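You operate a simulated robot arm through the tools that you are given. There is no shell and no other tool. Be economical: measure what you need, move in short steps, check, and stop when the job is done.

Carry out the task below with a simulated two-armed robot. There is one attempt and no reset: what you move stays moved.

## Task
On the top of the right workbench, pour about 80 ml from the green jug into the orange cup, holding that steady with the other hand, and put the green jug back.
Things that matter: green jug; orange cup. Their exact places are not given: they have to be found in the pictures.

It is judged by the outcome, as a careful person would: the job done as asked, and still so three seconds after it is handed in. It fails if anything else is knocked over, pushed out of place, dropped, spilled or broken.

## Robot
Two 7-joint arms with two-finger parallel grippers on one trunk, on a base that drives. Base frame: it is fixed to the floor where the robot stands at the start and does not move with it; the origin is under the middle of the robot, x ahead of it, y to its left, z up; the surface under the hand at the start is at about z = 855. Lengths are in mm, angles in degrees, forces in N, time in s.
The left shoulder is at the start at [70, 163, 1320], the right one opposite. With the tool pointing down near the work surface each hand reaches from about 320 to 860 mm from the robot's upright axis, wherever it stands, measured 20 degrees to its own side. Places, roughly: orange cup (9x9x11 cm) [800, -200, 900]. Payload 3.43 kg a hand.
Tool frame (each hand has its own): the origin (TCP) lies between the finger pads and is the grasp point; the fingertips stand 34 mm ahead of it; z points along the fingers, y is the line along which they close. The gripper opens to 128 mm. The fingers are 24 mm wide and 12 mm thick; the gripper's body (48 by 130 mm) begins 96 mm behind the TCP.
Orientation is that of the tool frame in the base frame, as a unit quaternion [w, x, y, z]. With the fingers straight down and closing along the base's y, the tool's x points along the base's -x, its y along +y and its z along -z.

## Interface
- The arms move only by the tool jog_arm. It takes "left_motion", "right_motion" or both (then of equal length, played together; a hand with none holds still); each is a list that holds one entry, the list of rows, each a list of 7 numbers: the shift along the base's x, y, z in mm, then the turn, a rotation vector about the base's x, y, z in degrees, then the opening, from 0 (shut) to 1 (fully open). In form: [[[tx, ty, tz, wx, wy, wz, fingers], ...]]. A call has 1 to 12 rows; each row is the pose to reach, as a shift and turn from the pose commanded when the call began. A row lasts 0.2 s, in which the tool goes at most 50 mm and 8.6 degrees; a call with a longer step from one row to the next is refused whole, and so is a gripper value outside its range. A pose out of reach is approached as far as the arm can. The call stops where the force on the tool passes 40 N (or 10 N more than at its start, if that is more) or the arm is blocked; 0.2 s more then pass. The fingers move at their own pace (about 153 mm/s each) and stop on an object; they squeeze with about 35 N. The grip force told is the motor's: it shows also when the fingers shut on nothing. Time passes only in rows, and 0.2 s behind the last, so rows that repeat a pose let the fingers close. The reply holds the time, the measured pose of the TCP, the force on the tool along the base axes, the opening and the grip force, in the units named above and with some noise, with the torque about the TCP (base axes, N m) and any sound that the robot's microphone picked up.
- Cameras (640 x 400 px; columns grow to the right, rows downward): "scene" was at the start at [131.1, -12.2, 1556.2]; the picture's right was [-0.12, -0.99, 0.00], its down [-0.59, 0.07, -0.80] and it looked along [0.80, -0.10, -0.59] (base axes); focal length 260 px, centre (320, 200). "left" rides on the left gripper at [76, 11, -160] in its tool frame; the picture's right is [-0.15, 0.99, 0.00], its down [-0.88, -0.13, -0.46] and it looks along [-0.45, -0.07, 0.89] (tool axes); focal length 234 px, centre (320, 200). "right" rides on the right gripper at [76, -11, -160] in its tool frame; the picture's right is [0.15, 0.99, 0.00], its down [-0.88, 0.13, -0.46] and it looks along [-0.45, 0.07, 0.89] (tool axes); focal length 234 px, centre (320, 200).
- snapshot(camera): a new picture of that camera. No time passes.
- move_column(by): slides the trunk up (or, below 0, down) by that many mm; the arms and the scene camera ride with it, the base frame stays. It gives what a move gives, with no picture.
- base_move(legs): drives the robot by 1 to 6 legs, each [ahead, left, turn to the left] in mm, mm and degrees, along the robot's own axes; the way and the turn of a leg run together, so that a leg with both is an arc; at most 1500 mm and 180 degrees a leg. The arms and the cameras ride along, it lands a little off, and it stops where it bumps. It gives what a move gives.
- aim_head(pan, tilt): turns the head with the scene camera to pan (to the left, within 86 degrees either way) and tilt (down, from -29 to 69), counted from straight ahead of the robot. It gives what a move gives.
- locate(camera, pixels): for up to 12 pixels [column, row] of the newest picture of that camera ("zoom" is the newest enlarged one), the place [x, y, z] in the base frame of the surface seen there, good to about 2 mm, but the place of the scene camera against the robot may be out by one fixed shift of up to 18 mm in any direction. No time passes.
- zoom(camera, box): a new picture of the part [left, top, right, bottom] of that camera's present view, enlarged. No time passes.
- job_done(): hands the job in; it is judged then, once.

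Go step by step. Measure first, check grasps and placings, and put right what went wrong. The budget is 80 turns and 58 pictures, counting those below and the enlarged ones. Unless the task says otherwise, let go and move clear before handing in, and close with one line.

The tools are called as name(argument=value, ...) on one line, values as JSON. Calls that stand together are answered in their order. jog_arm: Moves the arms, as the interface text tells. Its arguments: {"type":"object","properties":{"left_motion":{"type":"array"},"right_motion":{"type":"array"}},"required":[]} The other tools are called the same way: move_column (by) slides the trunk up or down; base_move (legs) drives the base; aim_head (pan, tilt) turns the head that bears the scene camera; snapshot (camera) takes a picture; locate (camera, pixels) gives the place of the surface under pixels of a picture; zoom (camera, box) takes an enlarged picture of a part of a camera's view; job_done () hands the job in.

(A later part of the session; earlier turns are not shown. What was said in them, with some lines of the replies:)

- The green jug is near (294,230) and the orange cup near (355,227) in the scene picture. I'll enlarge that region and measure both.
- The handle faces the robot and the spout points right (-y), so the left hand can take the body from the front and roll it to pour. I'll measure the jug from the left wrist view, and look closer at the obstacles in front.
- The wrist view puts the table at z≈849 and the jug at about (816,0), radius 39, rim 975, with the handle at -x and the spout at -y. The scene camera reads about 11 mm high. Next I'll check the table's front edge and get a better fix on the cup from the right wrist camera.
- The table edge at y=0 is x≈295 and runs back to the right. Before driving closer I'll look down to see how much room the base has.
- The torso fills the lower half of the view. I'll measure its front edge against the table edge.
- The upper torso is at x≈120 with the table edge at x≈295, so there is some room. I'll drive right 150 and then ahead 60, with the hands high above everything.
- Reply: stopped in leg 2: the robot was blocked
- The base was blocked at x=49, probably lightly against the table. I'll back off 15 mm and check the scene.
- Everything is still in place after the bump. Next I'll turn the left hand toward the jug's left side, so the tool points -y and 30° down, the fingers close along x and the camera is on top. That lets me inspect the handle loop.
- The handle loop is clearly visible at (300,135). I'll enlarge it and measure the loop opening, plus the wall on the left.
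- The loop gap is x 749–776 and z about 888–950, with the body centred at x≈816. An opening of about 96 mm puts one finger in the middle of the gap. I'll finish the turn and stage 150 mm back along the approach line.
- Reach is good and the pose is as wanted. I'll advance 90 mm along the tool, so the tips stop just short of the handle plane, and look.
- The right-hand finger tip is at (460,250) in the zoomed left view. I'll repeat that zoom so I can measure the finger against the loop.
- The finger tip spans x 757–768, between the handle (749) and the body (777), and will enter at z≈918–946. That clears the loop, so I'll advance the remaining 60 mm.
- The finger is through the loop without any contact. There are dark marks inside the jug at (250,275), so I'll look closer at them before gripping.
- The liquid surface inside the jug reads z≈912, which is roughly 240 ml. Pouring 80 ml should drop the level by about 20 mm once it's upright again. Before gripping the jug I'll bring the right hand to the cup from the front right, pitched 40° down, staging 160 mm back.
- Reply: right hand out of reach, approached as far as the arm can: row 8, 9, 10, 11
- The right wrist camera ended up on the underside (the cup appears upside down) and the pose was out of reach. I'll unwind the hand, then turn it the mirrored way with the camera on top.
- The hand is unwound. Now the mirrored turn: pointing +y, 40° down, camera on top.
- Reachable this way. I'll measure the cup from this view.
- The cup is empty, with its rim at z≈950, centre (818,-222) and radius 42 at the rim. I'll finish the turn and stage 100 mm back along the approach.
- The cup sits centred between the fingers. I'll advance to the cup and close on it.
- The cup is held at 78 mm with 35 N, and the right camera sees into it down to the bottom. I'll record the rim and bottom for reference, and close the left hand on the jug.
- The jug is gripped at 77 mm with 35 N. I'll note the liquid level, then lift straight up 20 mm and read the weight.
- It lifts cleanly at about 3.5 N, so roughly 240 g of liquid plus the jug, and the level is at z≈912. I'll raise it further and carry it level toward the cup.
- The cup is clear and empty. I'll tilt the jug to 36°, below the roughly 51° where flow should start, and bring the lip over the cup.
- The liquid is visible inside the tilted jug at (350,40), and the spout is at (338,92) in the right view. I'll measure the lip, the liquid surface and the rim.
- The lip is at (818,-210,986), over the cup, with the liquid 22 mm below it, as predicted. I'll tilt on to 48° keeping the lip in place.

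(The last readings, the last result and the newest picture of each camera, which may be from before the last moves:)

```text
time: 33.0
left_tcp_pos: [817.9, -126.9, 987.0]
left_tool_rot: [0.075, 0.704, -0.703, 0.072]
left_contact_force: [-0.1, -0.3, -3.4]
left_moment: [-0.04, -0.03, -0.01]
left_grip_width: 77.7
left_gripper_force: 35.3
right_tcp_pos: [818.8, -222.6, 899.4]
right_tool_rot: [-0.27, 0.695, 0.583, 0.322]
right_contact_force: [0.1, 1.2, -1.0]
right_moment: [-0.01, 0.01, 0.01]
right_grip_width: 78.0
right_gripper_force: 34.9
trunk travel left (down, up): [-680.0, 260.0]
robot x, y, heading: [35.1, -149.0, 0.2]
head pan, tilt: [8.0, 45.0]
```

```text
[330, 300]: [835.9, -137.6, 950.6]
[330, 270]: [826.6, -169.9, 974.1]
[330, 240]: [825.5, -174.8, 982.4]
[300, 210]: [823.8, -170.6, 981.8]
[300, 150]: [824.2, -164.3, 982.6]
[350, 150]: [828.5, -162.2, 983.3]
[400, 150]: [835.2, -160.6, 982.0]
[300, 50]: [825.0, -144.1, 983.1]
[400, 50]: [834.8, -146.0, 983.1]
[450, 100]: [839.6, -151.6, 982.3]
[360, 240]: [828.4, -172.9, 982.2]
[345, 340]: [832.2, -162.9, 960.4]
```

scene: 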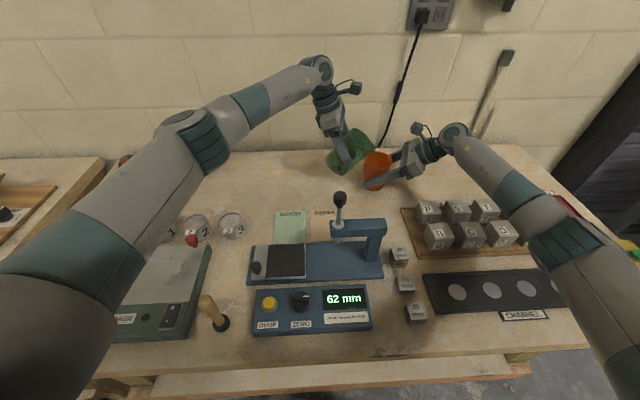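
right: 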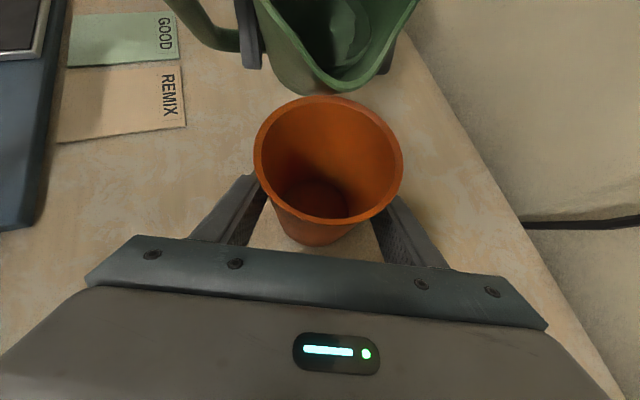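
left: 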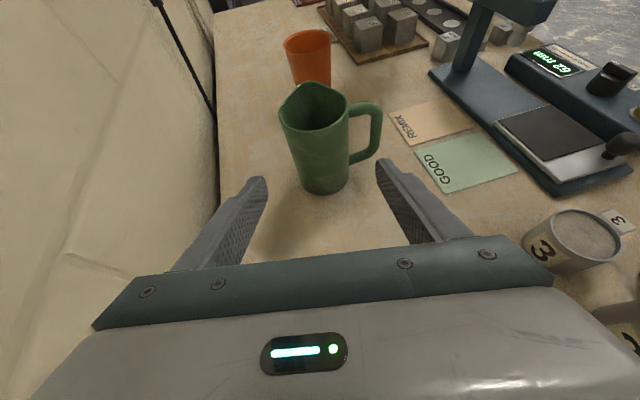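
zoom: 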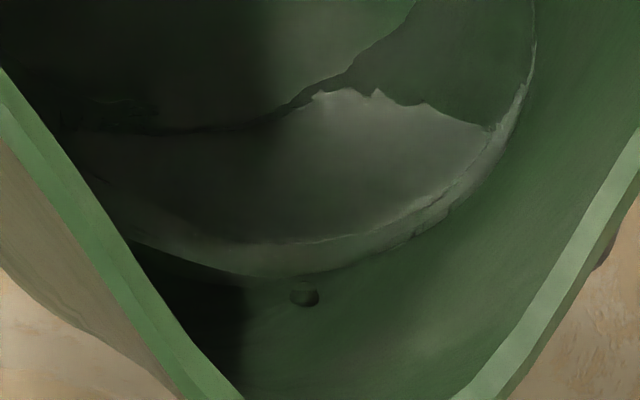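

The liquid surface is at z≈982.5, just below the lip at 985, so flow is about to start. I'll tilt slowly to 53°, hold briefly and look.

jog_arm(left_motion=[[[0, 0, 1.3, 1, 0, 0, 0.4], [0, -0.1, 2.7, 2, 0, 0, 0.4], [0, -0.2, 4, 3, 0, 0, 0.4], [0, -0.3, 5.4, 4, 0, 0, 0.4], [0, -0.4, 6.7, 5, 0, 0, 0.4], [0, -0.4, 6.7, 5, 0, 0, 0.4], [0, -0.4, 6.7, 5, 0, 0, 0.4]]])

zoom(camera="right", box=[200, 0, 456, 240])

locate(camera="zoom", pixels=[[330, 60], [300, 325], [270, 330], [330, 330], [345, 130], [310, 310]])

```text
time: 34.6
left_tcp_pos: [817.0, -127.6, 993.2]
left_tool_rot: [0.043, 0.707, -0.705, 0.043]
left_contact_force: [1.2, 0.0, -3.2]
left_moment: [-0.08, -0.02, -0.01]
left_grip_width: 77.5
left_gripper_force: 34.6
right_tcp_pos: [819.4, -223.8, 901.1]
right_tool_rot: [-0.27, 0.695, 0.583, 0.323]
right_contact_force: [-0.7, -0.8, 0.1]
right_moment: [0.01, 0.03, -0.01]
right_grip_width: 78.2
right_gripper_force: 35.1
trunk travel left (down, up): [-680.0, 260.0]
robot x, y, heading: [35.4, -149.5, 0.3]
head pan, tilt: [8.0, 45.0]
```

```text
1.67 times, centred on (328, 120) of right
```

zoom: 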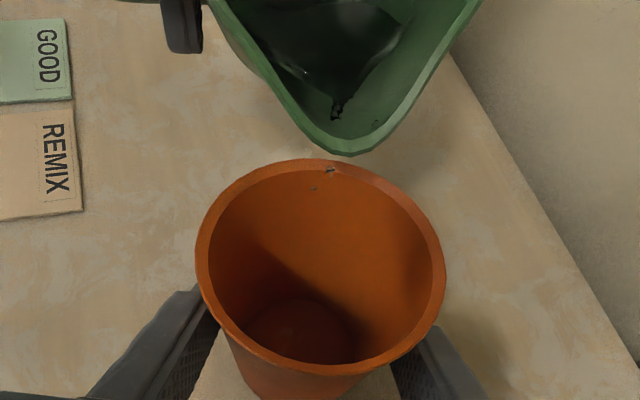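

```text
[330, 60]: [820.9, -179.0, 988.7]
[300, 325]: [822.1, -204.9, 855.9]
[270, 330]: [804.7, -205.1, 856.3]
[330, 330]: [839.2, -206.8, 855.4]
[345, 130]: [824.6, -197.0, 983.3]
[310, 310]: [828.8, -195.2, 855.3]
```

A thin trickle has started, with droplets at (330,170) and (313,188). I'll check where those droplets are.

locate(camera="zoom", pixels=[[330, 170], [332, 169], [313, 188], [335, 115], [340, 105], [345, 150]])

zoom(camera="right", box=[280, 40, 400, 115])

```text
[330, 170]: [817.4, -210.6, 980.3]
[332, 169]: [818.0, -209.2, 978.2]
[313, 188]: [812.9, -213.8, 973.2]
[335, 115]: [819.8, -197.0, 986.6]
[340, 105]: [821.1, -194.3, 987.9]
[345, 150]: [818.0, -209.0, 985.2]
```

```text
5.33 times, centred on (340, 78) of right
```

zoom: 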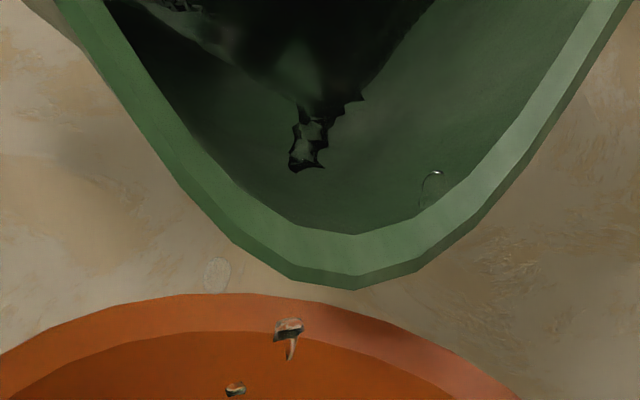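

locate(camera="zoom", pixels=[[215, 272], [207, 275], [225, 272], [435, 185], [235, 388]])

```text
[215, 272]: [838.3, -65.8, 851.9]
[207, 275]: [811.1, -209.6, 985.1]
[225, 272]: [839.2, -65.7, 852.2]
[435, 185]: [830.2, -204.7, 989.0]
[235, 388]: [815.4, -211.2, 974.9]
```

The drops are all falling within the cup. I'll shift the lip 6 mm further over the cup's centre and tilt on to 56°.

jog_arm(left_motion=[[[0, -3, 0, 0, 0, 0, 0.4], [0, -6, 0, 0, 0, 0, 0.4], [0, -6, 1.3, 1, 0, 0, 0.4], [0, -6.2, 2.7, 2, 0, 0, 0.4], [0, -6.4, 4, 3, 0, 0, 0.4], [0, -6.4, 4, 3, 0, 0, 0.4], [0, -6.4, 4, 3, 0, 0, 0.4]]])

zoom(camera="right", box=[200, 0, 456, 240])

locate(camera="zoom", pixels=[[330, 60], [300, 325], [270, 330], [330, 330], [345, 130], [310, 310], [300, 345]])

```text
time: 36.2
left_tcp_pos: [818.2, -134.5, 997.7]
left_tool_rot: [0.025, 0.708, -0.706, 0.023]
left_contact_force: [-0.7, 0.6, -2.6]
left_moment: [-0.03, -0.02, 0.02]
left_grip_width: 77.5
left_gripper_force: 35.0
right_tcp_pos: [817.4, -223.7, 900.5]
right_tool_rot: [-0.271, 0.694, 0.583, 0.323]
right_contact_force: [-0.4, 1.0, -0.4]
right_moment: [-0.02, 0.02, 0.02]
right_grip_width: 78.0
right_gripper_force: 34.8
trunk travel left (down, up): [-680.0, 260.0]
robot x, y, heading: [38.1, -150.3, -0.1]
head pan, tilt: [8.0, 45.0]
```

```text
1.67 times, centred on (328, 120) of right
```

zoom: 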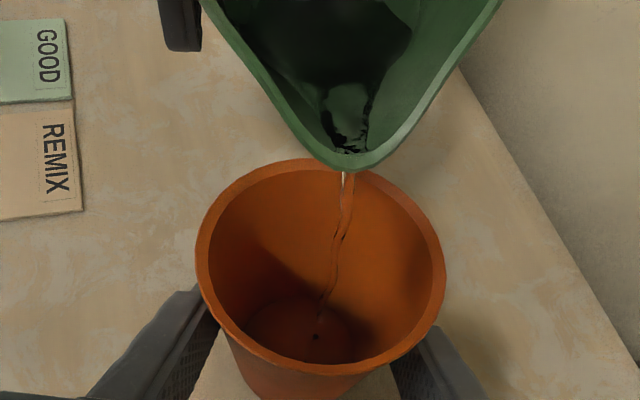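

```text
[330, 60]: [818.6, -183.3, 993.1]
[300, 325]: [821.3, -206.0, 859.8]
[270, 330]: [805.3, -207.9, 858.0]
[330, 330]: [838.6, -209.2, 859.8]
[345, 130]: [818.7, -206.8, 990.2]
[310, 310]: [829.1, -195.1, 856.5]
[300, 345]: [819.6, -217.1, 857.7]
```

A neat stream is falling into the cup, with the level just starting at z≈858. I'll hold this angle for about 1.6 s and re-measure.

jog_arm(left_motion=[[[0, 0, 0, 0, 0, 0, 0.4], [0, 0, 0, 0, 0, 0, 0.4], [0, 0, 0, 0, 0, 0, 0.4], [0, 0, 0, 0, 0, 0, 0.4], [0, 0, 0, 0, 0, 0, 0.4], [0, 0, 0, 0, 0, 0, 0.4], [0, 0, 0, 0, 0, 0, 0.4]]])

zoom(camera="right", box=[200, 0, 456, 240])

locate(camera="zoom", pixels=[[330, 60], [300, 325], [270, 330], [330, 330], [345, 130], [310, 310], [300, 345], [280, 315]])

```text
time: 37.8
left_tcp_pos: [818.3, -134.6, 997.0]
left_tool_rot: [0.024, 0.708, -0.705, 0.024]
left_contact_force: [0.0, 0.2, -2.8]
left_moment: [-0.03, 0.02, 0.01]
left_grip_width: 77.6
left_gripper_force: 35.6
right_tcp_pos: [818.2, -223.2, 899.2]
right_tool_rot: [-0.271, 0.694, 0.584, 0.323]
right_contact_force: [0.0, 0.3, 0.2]
right_moment: [0.04, -0.02, -0.01]
right_grip_width: 78.3
right_gripper_force: 34.7
trunk travel left (down, up): [-680.0, 260.0]
robot x, y, heading: [36.7, -150.9, 0.3]
head pan, tilt: [8.0, 45.0]
```

```text
1.67 times, centred on (328, 120) of right
```

zoom: 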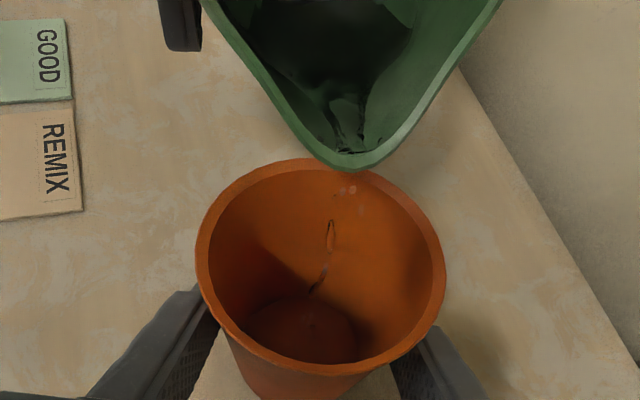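

```text
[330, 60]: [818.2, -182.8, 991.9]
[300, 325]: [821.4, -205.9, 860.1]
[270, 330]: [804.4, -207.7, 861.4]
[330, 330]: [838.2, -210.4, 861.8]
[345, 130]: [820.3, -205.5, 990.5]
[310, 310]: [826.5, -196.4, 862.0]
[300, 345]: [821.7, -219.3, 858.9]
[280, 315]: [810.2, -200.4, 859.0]
```

The level is about 861 (roughly 16 ml) and the flow at 56° is dying off, so I need more tilt. I'll go to 60° and hold.

jog_arm(left_motion=[[[0, -0.2, 1.3, 1, 0, 0, 0.4], [0, -0.5, 2.6, 2, 0, 0, 0.4], [0, -0.8, 4, 3, 0, 0, 0.4], [0, -1.1, 5.4, 4, 0, 0, 0.4], [0, -1.1, 5.4, 4, 0, 0, 0.4], [0, -1.1, 5.4, 4, 0, 0, 0.4], [0, -1.1, 5.4, 4, 0, 0, 0.4], [0, -1.1, 5.4, 4, 0, 0, 0.4]]])

zoom(camera="right", box=[200, 0, 456, 240])

locate(camera="zoom", pixels=[[330, 60], [300, 325], [270, 330], [330, 330], [345, 130], [310, 300], [300, 345], [280, 315]])

```text
time: 39.6
left_tcp_pos: [818.4, -136.1, 1003.3]
left_tool_rot: [-0.001, 0.709, -0.705, -0.001]
left_contact_force: [0.1, -0.6, -3.1]
left_moment: [-0.04, -0.03, 0.0]
left_grip_width: 77.6
left_gripper_force: 34.1
right_tcp_pos: [818.7, -223.0, 900.0]
right_tool_rot: [-0.27, 0.695, 0.583, 0.323]
right_contact_force: [-0.3, 0.7, 0.0]
right_moment: [0.0, 0.01, 0.0]
right_grip_width: 78.2
right_gripper_force: 35.2
trunk travel left (down, up): [-680.0, 260.0]
robot x, y, heading: [33.3, -148.2, 0.2]
head pan, tilt: [8.0, 45.0]
```

```text
1.67 times, centred on (328, 120) of right
```

zoom: 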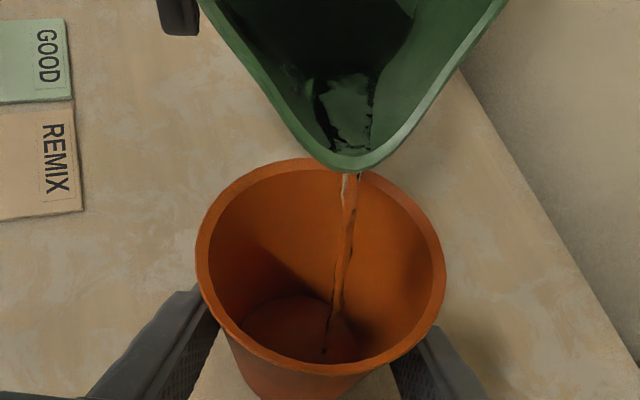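

```text
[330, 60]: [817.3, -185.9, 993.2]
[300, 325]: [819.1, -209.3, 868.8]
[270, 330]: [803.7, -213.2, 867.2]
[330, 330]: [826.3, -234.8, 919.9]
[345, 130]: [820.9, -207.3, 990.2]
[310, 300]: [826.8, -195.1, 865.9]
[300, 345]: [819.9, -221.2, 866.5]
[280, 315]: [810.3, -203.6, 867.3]
```

The level is about 867 (roughly 38 ml) and it's still flowing. I'll hold another 1.4 s.

jog_arm(left_motion=[[[0, 0, 0, 0, 0, 0, 0.4], [0, 0, 0, 0, 0, 0, 0.4], [0, 0, 0, 0, 0, 0, 0.4], [0, 0, 0, 0, 0, 0, 0.4], [0, 0, 0, 0, 0, 0, 0.4], [0, 0, 0, 0, 0, 0, 0.4]]])

zoom(camera="right", box=[200, 0, 456, 240])

locate(camera="zoom", pixels=[[330, 60], [300, 325], [270, 330], [345, 325], [345, 130], [310, 300], [300, 345], [280, 315], [255, 320], [290, 300], [270, 305]])

```text
time: 41.0
left_tcp_pos: [818.3, -134.7, 1003.7]
left_tool_rot: [0.0, 0.708, -0.706, -0.002]
left_contact_force: [-0.1, 1.2, -1.3]
left_moment: [-0.03, 0.02, 0.02]
left_grip_width: 77.4
left_gripper_force: 34.6
right_tcp_pos: [819.6, -221.9, 899.7]
right_tool_rot: [-0.27, 0.695, 0.583, 0.323]
right_contact_force: [0.4, -0.2, 0.5]
right_moment: [0.01, 0.02, 0.03]
right_grip_width: 78.2
right_gripper_force: 35.0
trunk travel left (down, up): [-680.0, 260.0]
robot x, y, heading: [34.3, -151.6, 0.2]
head pan, tilt: [8.0, 45.0]
```

```text
1.67 times, centred on (328, 120) of right
```

zoom: 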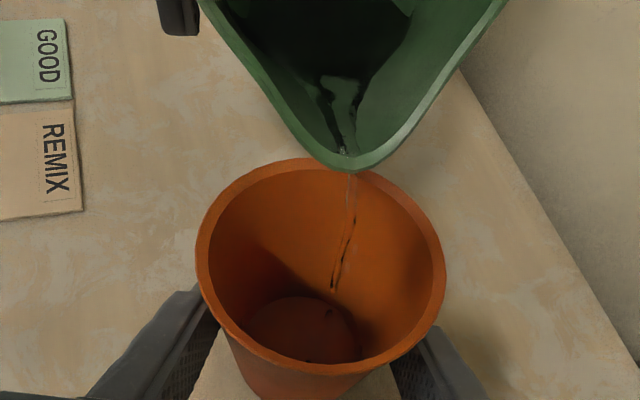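

```text
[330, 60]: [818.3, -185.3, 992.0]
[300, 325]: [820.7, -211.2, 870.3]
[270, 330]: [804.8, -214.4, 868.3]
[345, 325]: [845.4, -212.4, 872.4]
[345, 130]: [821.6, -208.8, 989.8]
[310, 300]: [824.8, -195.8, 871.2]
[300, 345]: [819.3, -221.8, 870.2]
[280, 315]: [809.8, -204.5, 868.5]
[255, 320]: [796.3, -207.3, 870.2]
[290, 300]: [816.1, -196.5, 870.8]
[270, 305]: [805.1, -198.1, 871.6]
```

The level is about 870.3 (roughly 54 ml) and the flow is thinning. The target level is about 877, so I'll go to 62.5° and hold.

jog_arm(left_motion=[[[0, -0.3, 1.3, 1, 0, 0, 0.4], [0, -0.6, 2.6, 2, 0, 0, 0.4], [0, -0.8, 3.2, 2.5, 0, 0, 0.4], [0, -0.8, 3.2, 2.5, 0, 0, 0.4], [0, -0.8, 3.2, 2.5, 0, 0, 0.4], [0, -0.8, 3.2, 2.5, 0, 0, 0.4], [0, -0.8, 3.2, 2.5, 0, 0, 0.4], [0, -0.8, 3.2, 2.5, 0, 0, 0.4], [0, -0.8, 3.2, 2.5, 0, 0, 0.4]]])

zoom(camera="right", box=[200, 0, 456, 240])

locate(camera="zoom", pixels=[[330, 60], [300, 325], [270, 330], [345, 325], [345, 130], [310, 300], [300, 345], [280, 315], [255, 320], [290, 300], [270, 305]])

```text
time: 43.0
left_tcp_pos: [818.0, -136.3, 1006.3]
left_tool_rot: [-0.015, 0.708, -0.705, -0.017]
left_contact_force: [-1.3, -0.5, -2.1]
left_moment: [0.0, -0.03, 0.0]
left_grip_width: 77.6
left_gripper_force: 35.0
right_tcp_pos: [818.7, -222.7, 899.7]
right_tool_rot: [-0.271, 0.694, 0.584, 0.323]
right_contact_force: [0.9, 0.7, -0.8]
right_moment: [0.01, -0.04, 0.01]
right_grip_width: 78.3
right_gripper_force: 35.2
trunk travel left (down, up): [-680.0, 260.0]
robot x, y, heading: [33.7, -149.5, 0.1]
head pan, tilt: [8.0, 45.0]
```

```text
1.67 times, centred on (328, 120) of right
```

zoom: 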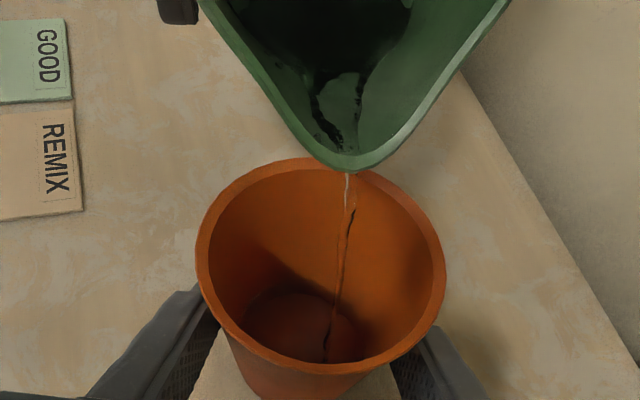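

```text
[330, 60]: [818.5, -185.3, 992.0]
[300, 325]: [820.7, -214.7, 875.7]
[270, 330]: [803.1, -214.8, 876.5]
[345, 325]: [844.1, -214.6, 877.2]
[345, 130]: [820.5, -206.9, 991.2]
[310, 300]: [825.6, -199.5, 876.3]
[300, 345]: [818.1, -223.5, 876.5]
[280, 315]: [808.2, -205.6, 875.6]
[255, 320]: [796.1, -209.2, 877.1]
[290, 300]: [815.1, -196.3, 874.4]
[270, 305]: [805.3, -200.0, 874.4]
```

The level is about 876 (roughly 75 ml) with a trailing stream, so I'll tilt back now with the lip kept over the cup.

jog_arm(left_motion=[[[0, 1.2, -5.6, -4.2, 0, 0, 0.4], [0, 2.3, -11.2, -8.5, 0, 0, 0.4], [0, 2.9, -22, -16.5, 0, 0, 0.4], [0, 2.6, -27.5, -20.5, 0, 0, 0.4], [0, 2, -32.8, -24.5, 0, 0, 0.4], [0, 2, -32.8, -24.5, 0, 0, 0.4], [0, 2, -32.8, -24.5, 0, 0, 0.4], [0, 2, -32.8, -24.5, 0, 0, 0.4]]])

zoom(camera="right", box=[200, 0, 456, 240])

locate(camera="zoom", pixels=[[330, 30], [300, 325], [270, 330], [345, 325], [345, 60], [310, 300], [300, 345], [280, 315], [255, 320], [290, 300], [270, 305], [330, 340]])

```text
time: 44.8
left_tcp_pos: [817.7, -133.6, 973.4]
left_tool_rot: [0.136, 0.695, -0.693, 0.134]
left_contact_force: [0.6, 0.3, -2.9]
left_moment: [-0.03, 0.01, 0.0]
left_grip_width: 77.4
left_gripper_force: 35.1
right_tcp_pos: [818.6, -222.3, 899.9]
right_tool_rot: [-0.27, 0.695, 0.583, 0.323]
right_contact_force: [-0.5, -0.8, -0.3]
right_moment: [-0.03, 0.01, -0.01]
right_grip_width: 78.5
right_gripper_force: 35.0
trunk travel left (down, up): [-680.0, 260.0]
robot x, y, heading: [38.1, -150.2, 0.3]
head pan, tilt: [8.0, 45.0]
```

```text
1.67 times, centred on (328, 120) of right
```

zoom: 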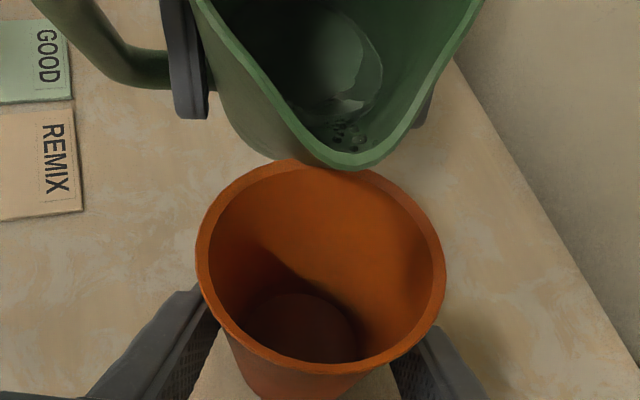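

```text
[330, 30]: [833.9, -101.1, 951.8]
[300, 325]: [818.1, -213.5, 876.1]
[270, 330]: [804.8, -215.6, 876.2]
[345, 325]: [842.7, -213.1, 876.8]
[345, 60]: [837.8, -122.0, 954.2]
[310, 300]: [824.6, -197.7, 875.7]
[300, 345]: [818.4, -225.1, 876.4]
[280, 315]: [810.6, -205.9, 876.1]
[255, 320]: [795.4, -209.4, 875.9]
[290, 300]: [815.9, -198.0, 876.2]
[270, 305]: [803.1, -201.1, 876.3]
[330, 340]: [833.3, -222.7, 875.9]
```

The flow has stopped and the cup level is steady at 876.2, a depth of 20.7 mm. The jug level computes to a drop of about 19.5 mm (roughly 78 ml). I'll check the cup's inner radius to confirm.

zoom(camera="right", box=[270, 150, 390, 225])

locate(camera="zoom", pixels=[[150, 250], [140, 250], [130, 250], [120, 250], [450, 290], [460, 290], [470, 290], [300, 140], [300, 130], [300, 120], [300, 150]])

```text
5.33 times, centred on (330, 188) of right
```

zoom: 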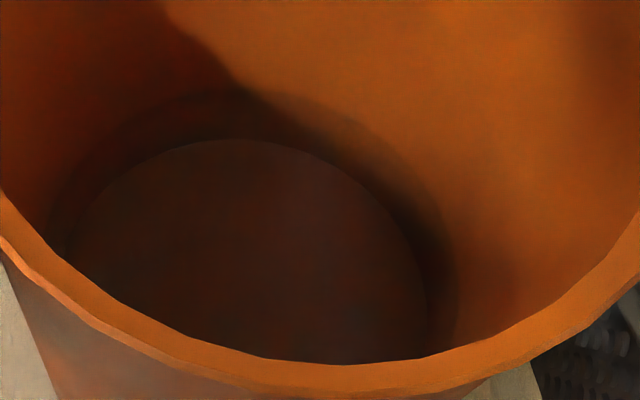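

```text
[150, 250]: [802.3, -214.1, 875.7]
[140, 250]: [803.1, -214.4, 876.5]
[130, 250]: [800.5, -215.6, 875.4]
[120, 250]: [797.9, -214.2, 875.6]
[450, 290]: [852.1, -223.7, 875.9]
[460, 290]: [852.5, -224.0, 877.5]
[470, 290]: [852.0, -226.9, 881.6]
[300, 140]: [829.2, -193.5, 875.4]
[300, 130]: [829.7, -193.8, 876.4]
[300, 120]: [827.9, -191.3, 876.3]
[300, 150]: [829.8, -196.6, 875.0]
```

The inner radius is about 34–34.7 mm, so roughly 76–78 ml is in the cup, which is about 80 ml as asked. I'll right the jug while raising it over the cup, then hold so any drip falls in.

jog_arm(left_motion=[[[0, 0, 10, -3, 0, 0, 0.4], [0, 0, 20, -7, 0, 0, 0.4], [0, 0, 30, -11.5, 0, 0, 0.4], [0, 0, 40, -16.5, 0, 0, 0.4], [0, 0, 48, -21.5, 0, 0, 0.4], [0, 0, 54, -26.5, 0, 0, 0.4], [0, 0, 59.3, -31, 0, 0, 0.4], [0, 0, 59.3, -35, 0, 0, 0.4], [0, 0, 59.3, -38, 0, 0, 0.4], [0, 0, 59.3, -38, 0, 0, 0.4], [0, 0, 59.3, -38, 0, 0, 0.4], [0, 0, 59.3, -38, 0, 0, 0.4]]])

zoom(camera="right", box=[200, 0, 456, 240])

zoom(camera="left", box=[200, 60, 456, 220])

locate(camera="zoom", pixels=[[280, 270], [300, 285], [320, 260], [350, 270], [300, 250], [300, 300]])

```text
time: 47.4
left_tcp_pos: [818.1, -134.2, 1032.3]
left_tool_rot: [0.354, 0.614, -0.61, 0.353]
left_contact_force: [0.0, -0.2, -2.5]
left_moment: [0.04, -0.01, 0.02]
left_grip_width: 77.5
left_gripper_force: 35.8
right_tcp_pos: [818.7, -222.1, 900.5]
right_tool_rot: [-0.27, 0.695, 0.583, 0.322]
right_contact_force: [-0.5, -0.2, 0.2]
right_moment: [-0.03, 0.02, 0.0]
right_grip_width: 78.2
right_gripper_force: 34.8
trunk travel left (down, up): [-680.0, 260.0]
robot x, y, heading: [38.5, -149.2, 0.3]
head pan, tilt: [8.0, 45.0]
```

```text
1.67 times, centred on (328, 120) of right
```

zoom: 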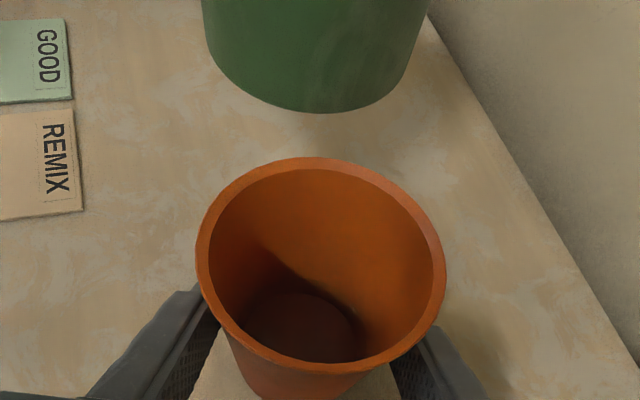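

```text
2.50 times, centred on (328, 140) of left
```

zoom: 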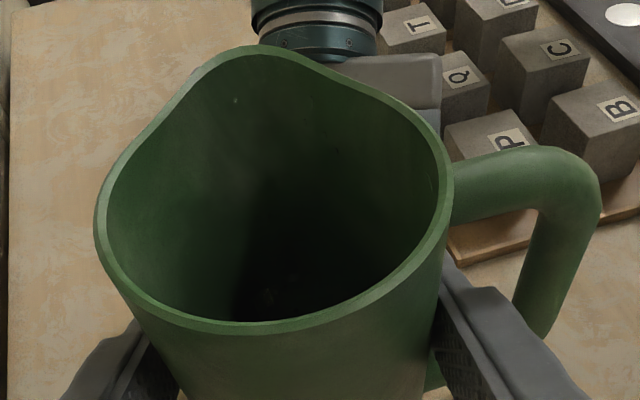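

```text
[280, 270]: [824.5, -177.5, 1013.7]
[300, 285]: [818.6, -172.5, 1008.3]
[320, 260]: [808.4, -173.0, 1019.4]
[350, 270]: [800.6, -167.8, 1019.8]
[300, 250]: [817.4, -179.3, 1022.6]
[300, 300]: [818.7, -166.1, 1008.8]
```

The jug level has dropped about 19 mm (roughly 76 ml), consistent with the cup. There are no drips and the grip is unchanged. I'll carry the jug back over its place and lower it to 20 mm above the bench.

jog_arm(left_motion=[[[0, 8, 0, 0, 0, 0, 0.4], [0, 24, 0, 0, 0, 0, 0.4], [0, 46, 0, 0, 0, 0, 0.4], [0, 70, 0, 0, 0, 0, 0.4], [0, 94, -6, 0, 0, 0, 0.4], [-1, 114, -16, 0, 0, 0, 0.4], [-1, 128, -30, 0, 0, 0, 0.4], [-1, 135, -46, 0, 0, 0, 0.4], [-1, 136.4, -62, 0, 0, 0, 0.4], [-1, 136.4, -78, 0, 0, 0, 0.4], [-1, 136.4, -90, 0, 0, 0, 0.4], [-1, 136.4, -95, 0, 0, 0, 0.4]]])

jog_arm(left_motion=[[[0, 0, -6, 0, 0, 0, 0.4], [0, 0, -11, 0, 0, 0, 0.4], [0, 0, -15, 0, 0, 0, 0.4], [0, 0, -18, 0, 0, 0, 0.4], [0, 0, -19.5, 0, 0, 0, 0.4], [0, 0, -20, 0, 0, 0, 0.4], [0, 0, -20, 0, 0, 0, 0.4]]])

zoom(camera="left", box=[200, 60, 456, 220])

zoom(camera="scene", box=[230, 120, 430, 245])

```text
time: 50.0
left_tcp_pos: [817.1, 1.5, 937.2]
left_tool_rot: [0.354, 0.614, -0.612, 0.351]
left_contact_force: [-0.1, -0.4, -2.7]
left_moment: [-0.01, 0.01, 0.01]
left_grip_width: 77.7
left_gripper_force: 34.8
right_tcp_pos: [818.2, -222.5, 899.6]
right_tool_rot: [-0.271, 0.694, 0.584, 0.323]
right_contact_force: [-0.4, 0.2, 0.3]
right_moment: [-0.01, 0.02, -0.02]
right_grip_width: 78.2
right_gripper_force: 35.9
trunk travel left (down, up): [-680.0, 260.0]
robot x, y, heading: [35.8, -150.3, 0.0]
head pan, tilt: [8.0, 45.0]
```

```text
time: 51.6
left_tcp_pos: [816.6, 2.2, 917.8]
left_tool_rot: [0.355, 0.613, -0.612, 0.352]
left_contact_force: [-0.2, 1.4, -0.6]
left_moment: [0.02, 0.06, -0.03]
left_grip_width: 77.7
left_gripper_force: 34.8
right_tcp_pos: [817.8, -223.4, 899.7]
right_tool_rot: [-0.27, 0.695, 0.583, 0.323]
right_contact_force: [0.2, 0.8, -0.2]
right_moment: [0.0, 0.03, 0.0]
right_grip_width: 78.3
right_gripper_force: 35.0
trunk travel left (down, up): [-680.0, 260.0]
robot x, y, heading: [34.3, -157.1, 0.1]
head pan, tilt: [8.0, 45.0]
```

```text
2.50 times, centred on (328, 140) of left
```

zoom: 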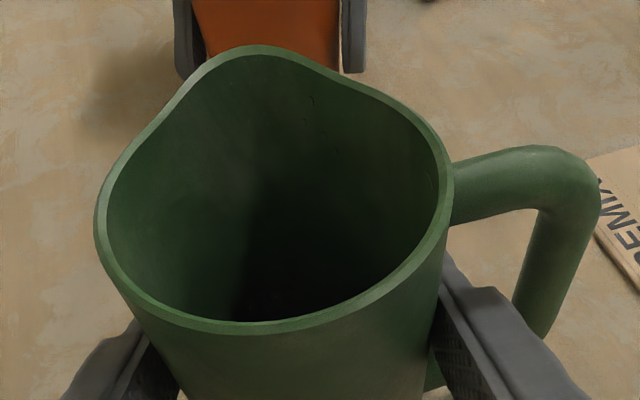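

```text
3.20 times, centred on (330, 182) of scene
```

zoom: 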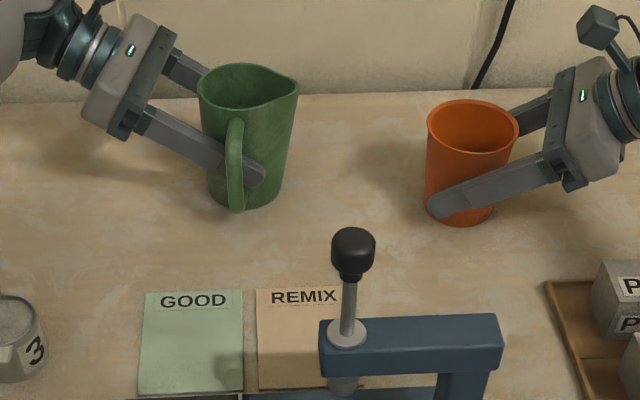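

The weight is off the left hand, so the jug stands on the bench at its old place. I'll open the left hand to the same 96 mm and check that both fingers are clear before withdrawing.

jog_arm(left_motion=[[[0, 0, 0, 0, 0, 0, 0.65], [0, 0, 0, 0, 0, 0, 0.7], [0, 0, 0, 0, 0, 0, 0.75], [0, 0, 0, 0, 0, 0, 0.75]]])

zoom(camera="left", box=[200, 60, 456, 220])

```text
time: 52.6
left_tcp_pos: [815.6, 2.4, 917.4]
left_tool_rot: [0.355, 0.613, -0.611, 0.352]
left_contact_force: [-0.5, 0.6, 0.5]
left_moment: [0.04, -0.01, 0.05]
left_grip_width: 95.9
left_gripper_force: 0.1
right_tcp_pos: [818.2, -222.4, 900.6]
right_tool_rot: [-0.27, 0.695, 0.583, 0.323]
right_contact_force: [0.2, -0.5, 0.8]
right_moment: [-0.04, 0.02, -0.01]
right_grip_width: 77.9
right_gripper_force: 35.1
trunk travel left (down, up): [-680.0, 260.0]
robot x, y, heading: [34.2, -147.2, 0.1]
head pan, tilt: [8.0, 45.0]
```

```text
2.50 times, centred on (328, 140) of left
```

zoom: 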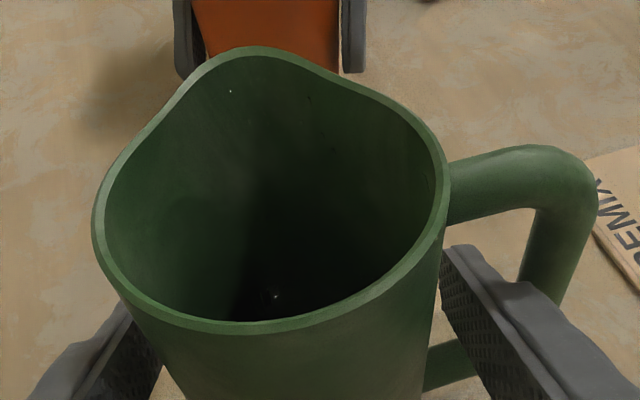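

Both fingers are clear of the body and handle. I'll withdraw the left hand along its approach line while the right hand opens and backs off along its own.

jog_arm(left_motion=[[[0, 13, 7.5, 0, 0, 0, 0.75], [0, 26, 15, 0, 0, 0, 0.75], [0, 39, 22.5, 0, 0, 0, 0.75], [0, 57, 33, 0, 0, 0, 0.75], [0, 78, 45, 0, 0, 0, 0.75], [0, 104, 60, 0, 0, 0, 0.75], [0, 130, 75, 0, 0, 0, 0.75], [0, 130, 100, 0, 0, 0, 0.75]]], right_motion=[[[0, 0, 0, 0, 0, 0, 0.7], [0, 0, 0, 0, 0, 0, 0.8], [0, 0, 0, 0, 0, 0, 1], [0, 0, 0, 0, 0, 0, 1], [-4.3, -25, 21, 0, 0, 0, 1], [-8.6, -50, 42, 0, 0, 0, 1], [-13, -75.5, 64, 0, 0, 0, 1], [-19, -113, 100, 0, 0, 0, 1]]])

snapshot(camera="right")

snapshot(camera="scene")

snapshot(camera="left")

```text
refused: row 8 steps farther than a row can; nothing moved
```

```text
14 pictures are left
```

right: 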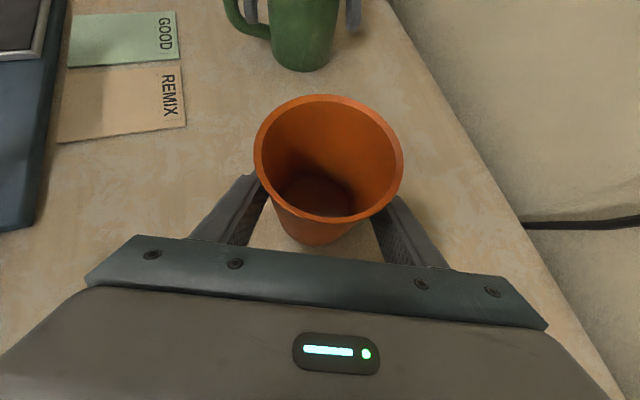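

```text
13 pictures are left
```

scene: 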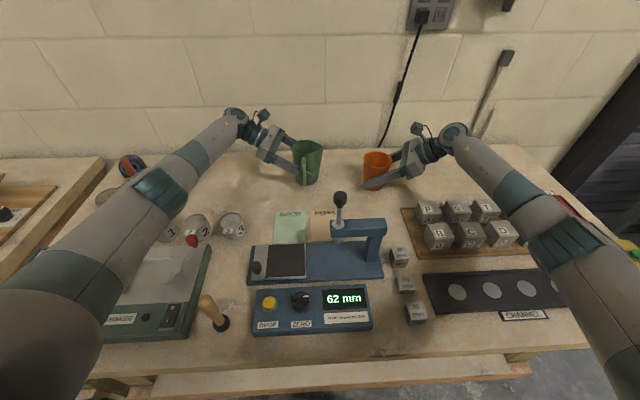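

```text
12 pictures are left
```

left: 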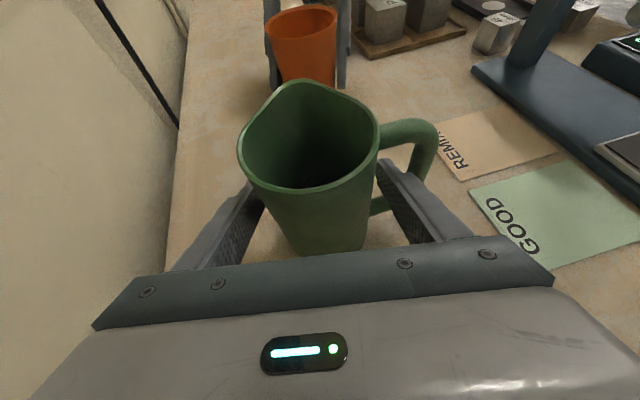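

The last right-hand step was too long, so the whole call was refused and nothing moved. I'll repeat it with a shorter last step.

jog_arm(left_motion=[[[0, 13, 7.5, 0, 0, 0, 0.75], [0, 26, 15, 0, 0, 0, 0.75], [0, 39, 22.5, 0, 0, 0, 0.75], [0, 57, 33, 0, 0, 0, 0.75], [0, 78, 45, 0, 0, 0, 0.75], [0, 104, 60, 0, 0, 0, 0.75], [0, 130, 75, 0, 0, 0, 0.75], [0, 130, 100, 0, 0, 0, 0.75]]], right_motion=[[[0, 0, 0, 0, 0, 0, 0.7], [0, 0, 0, 0, 0, 0, 0.8], [0, 0, 0, 0, 0, 0, 1], [0, 0, 0, 0, 0, 0, 1], [-4.3, -25, 21, 0, 0, 0, 1], [-8.6, -50, 42, 0, 0, 0, 1], [-13, -75.5, 64, 0, 0, 0, 1], [-17, -100, 90, 0, 0, 0, 1]]])

snapshot(camera="right")

snapshot(camera="scene")

snapshot(camera="left")

```text
time: 54.4
left_tcp_pos: [814.3, 131.1, 1019.8]
left_tool_rot: [0.354, 0.613, -0.612, 0.352]
left_contact_force: [0.2, -0.6, -0.5]
left_moment: [0.04, 0.0, 0.03]
left_grip_width: 96.3
left_gripper_force: 0.0
right_tcp_pos: [799.2, -323.2, 989.7]
right_tool_rot: [-0.27, 0.694, 0.584, 0.323]
right_contact_force: [0.0, 0.0, -0.3]
right_moment: [-0.04, -0.03, 0.0]
right_grip_width: 128.0
right_gripper_force: 0.1
trunk travel left (down, up): [-680.0, 260.0]
robot x, y, heading: [33.6, -154.7, -0.1]
head pan, tilt: [8.0, 45.0]
```

```text
11 pictures are left
```

right: 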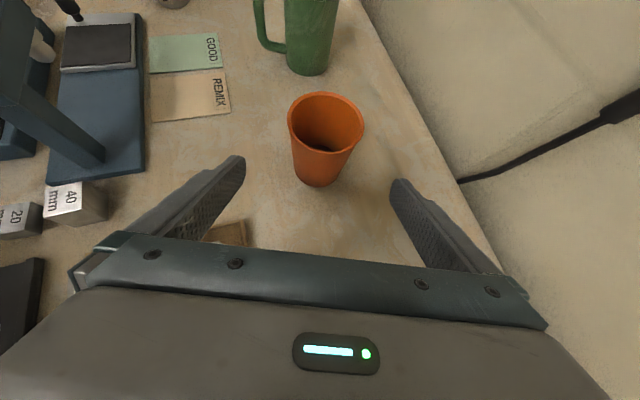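

```text
10 pictures are left
```

scene: 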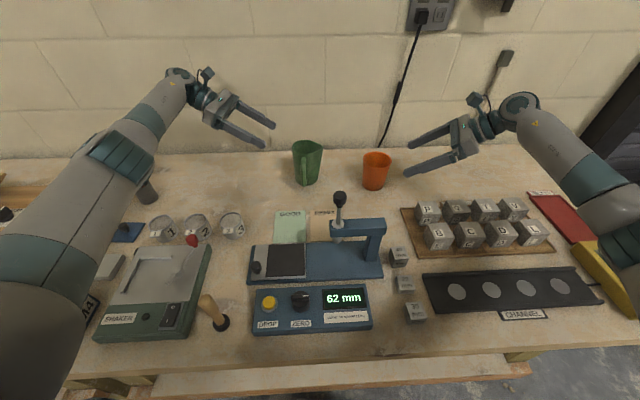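

```text
9 pictures are left
```

left: 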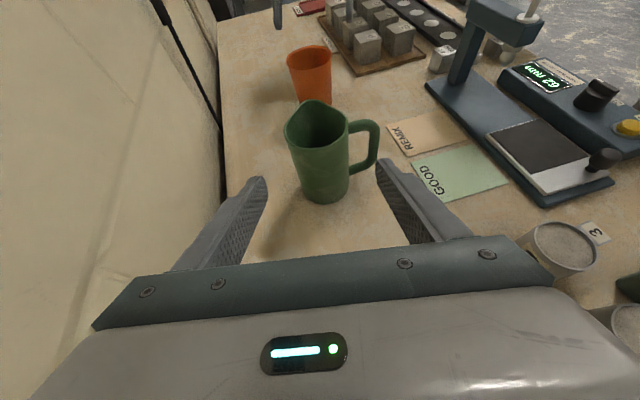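

Jug and cup stand clear and upright, and the bench looks dry. The right elbow hides the yellow meter at the right, so I'll raise the trunk and check it.

move_column(by=120)

aim_head(pan=-6.8, tilt=50)

snapshot(camera="scene")

```text
time: 55.9
left_tcp_pos: [816.7, 132.1, 1137.5]
left_tool_rot: [0.354, 0.614, -0.611, 0.352]
left_contact_force: [0.1, 0.3, 0.1]
left_moment: [0.02, -0.02, 0.0]
left_grip_width: 96.0
left_gripper_force: 0.1
right_tcp_pos: [799.6, -322.2, 1109.4]
right_tool_rot: [-0.27, 0.695, 0.583, 0.323]
right_contact_force: [0.4, -0.9, 0.1]
right_moment: [0.01, 0.0, 0.01]
right_grip_width: 128.1
right_gripper_force: 0.0
trunk travel left (down, up): [-800.0, 140.0]
robot x, y, heading: [37.1, -154.0, -0.0]
head pan, tilt: [8.0, 45.0]
```

```text
time: 56.7
left_tcp_pos: [815.6, 132.5, 1138.1]
left_tool_rot: [0.356, 0.613, -0.612, 0.352]
left_contact_force: [0.1, 0.6, -0.1]
left_moment: [-0.02, 0.02, 0.01]
left_grip_width: 95.9
left_gripper_force: 0.1
right_tcp_pos: [800.8, -321.7, 1110.2]
right_tool_rot: [-0.27, 0.695, 0.583, 0.323]
right_contact_force: [1.3, -0.3, -0.5]
right_moment: [-0.02, 0.04, -0.01]
right_grip_width: 127.9
right_gripper_force: 0.1
trunk travel left (down, up): [-800.0, 140.0]
robot x, y, heading: [35.0, -149.6, 0.4]
head pan, tilt: [-6.8, 50.0]
```

```text
8 pictures are left
```

scene: 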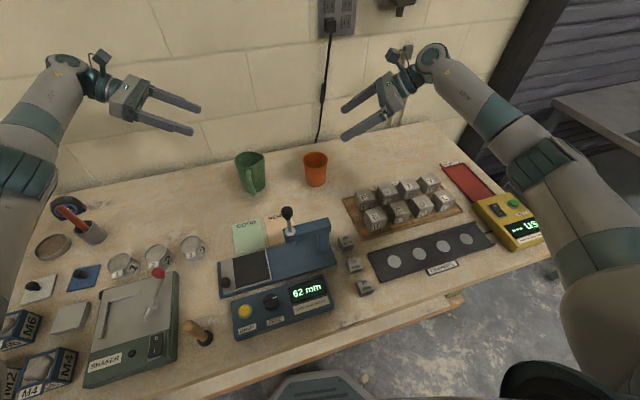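

Everything on the bench is in its place: the yellow meter is untouched, the jug and cup are upright, and both hands are clear. I'm handing in.

job_done()

```text
The job is handed in.
```

I poured about 76–78 ml (estimated from the liquid levels) from the green jug into the orange cup while the right hand held the cup. The jug is back in its place, nothing was spilled or displaced, and both hands are clear.
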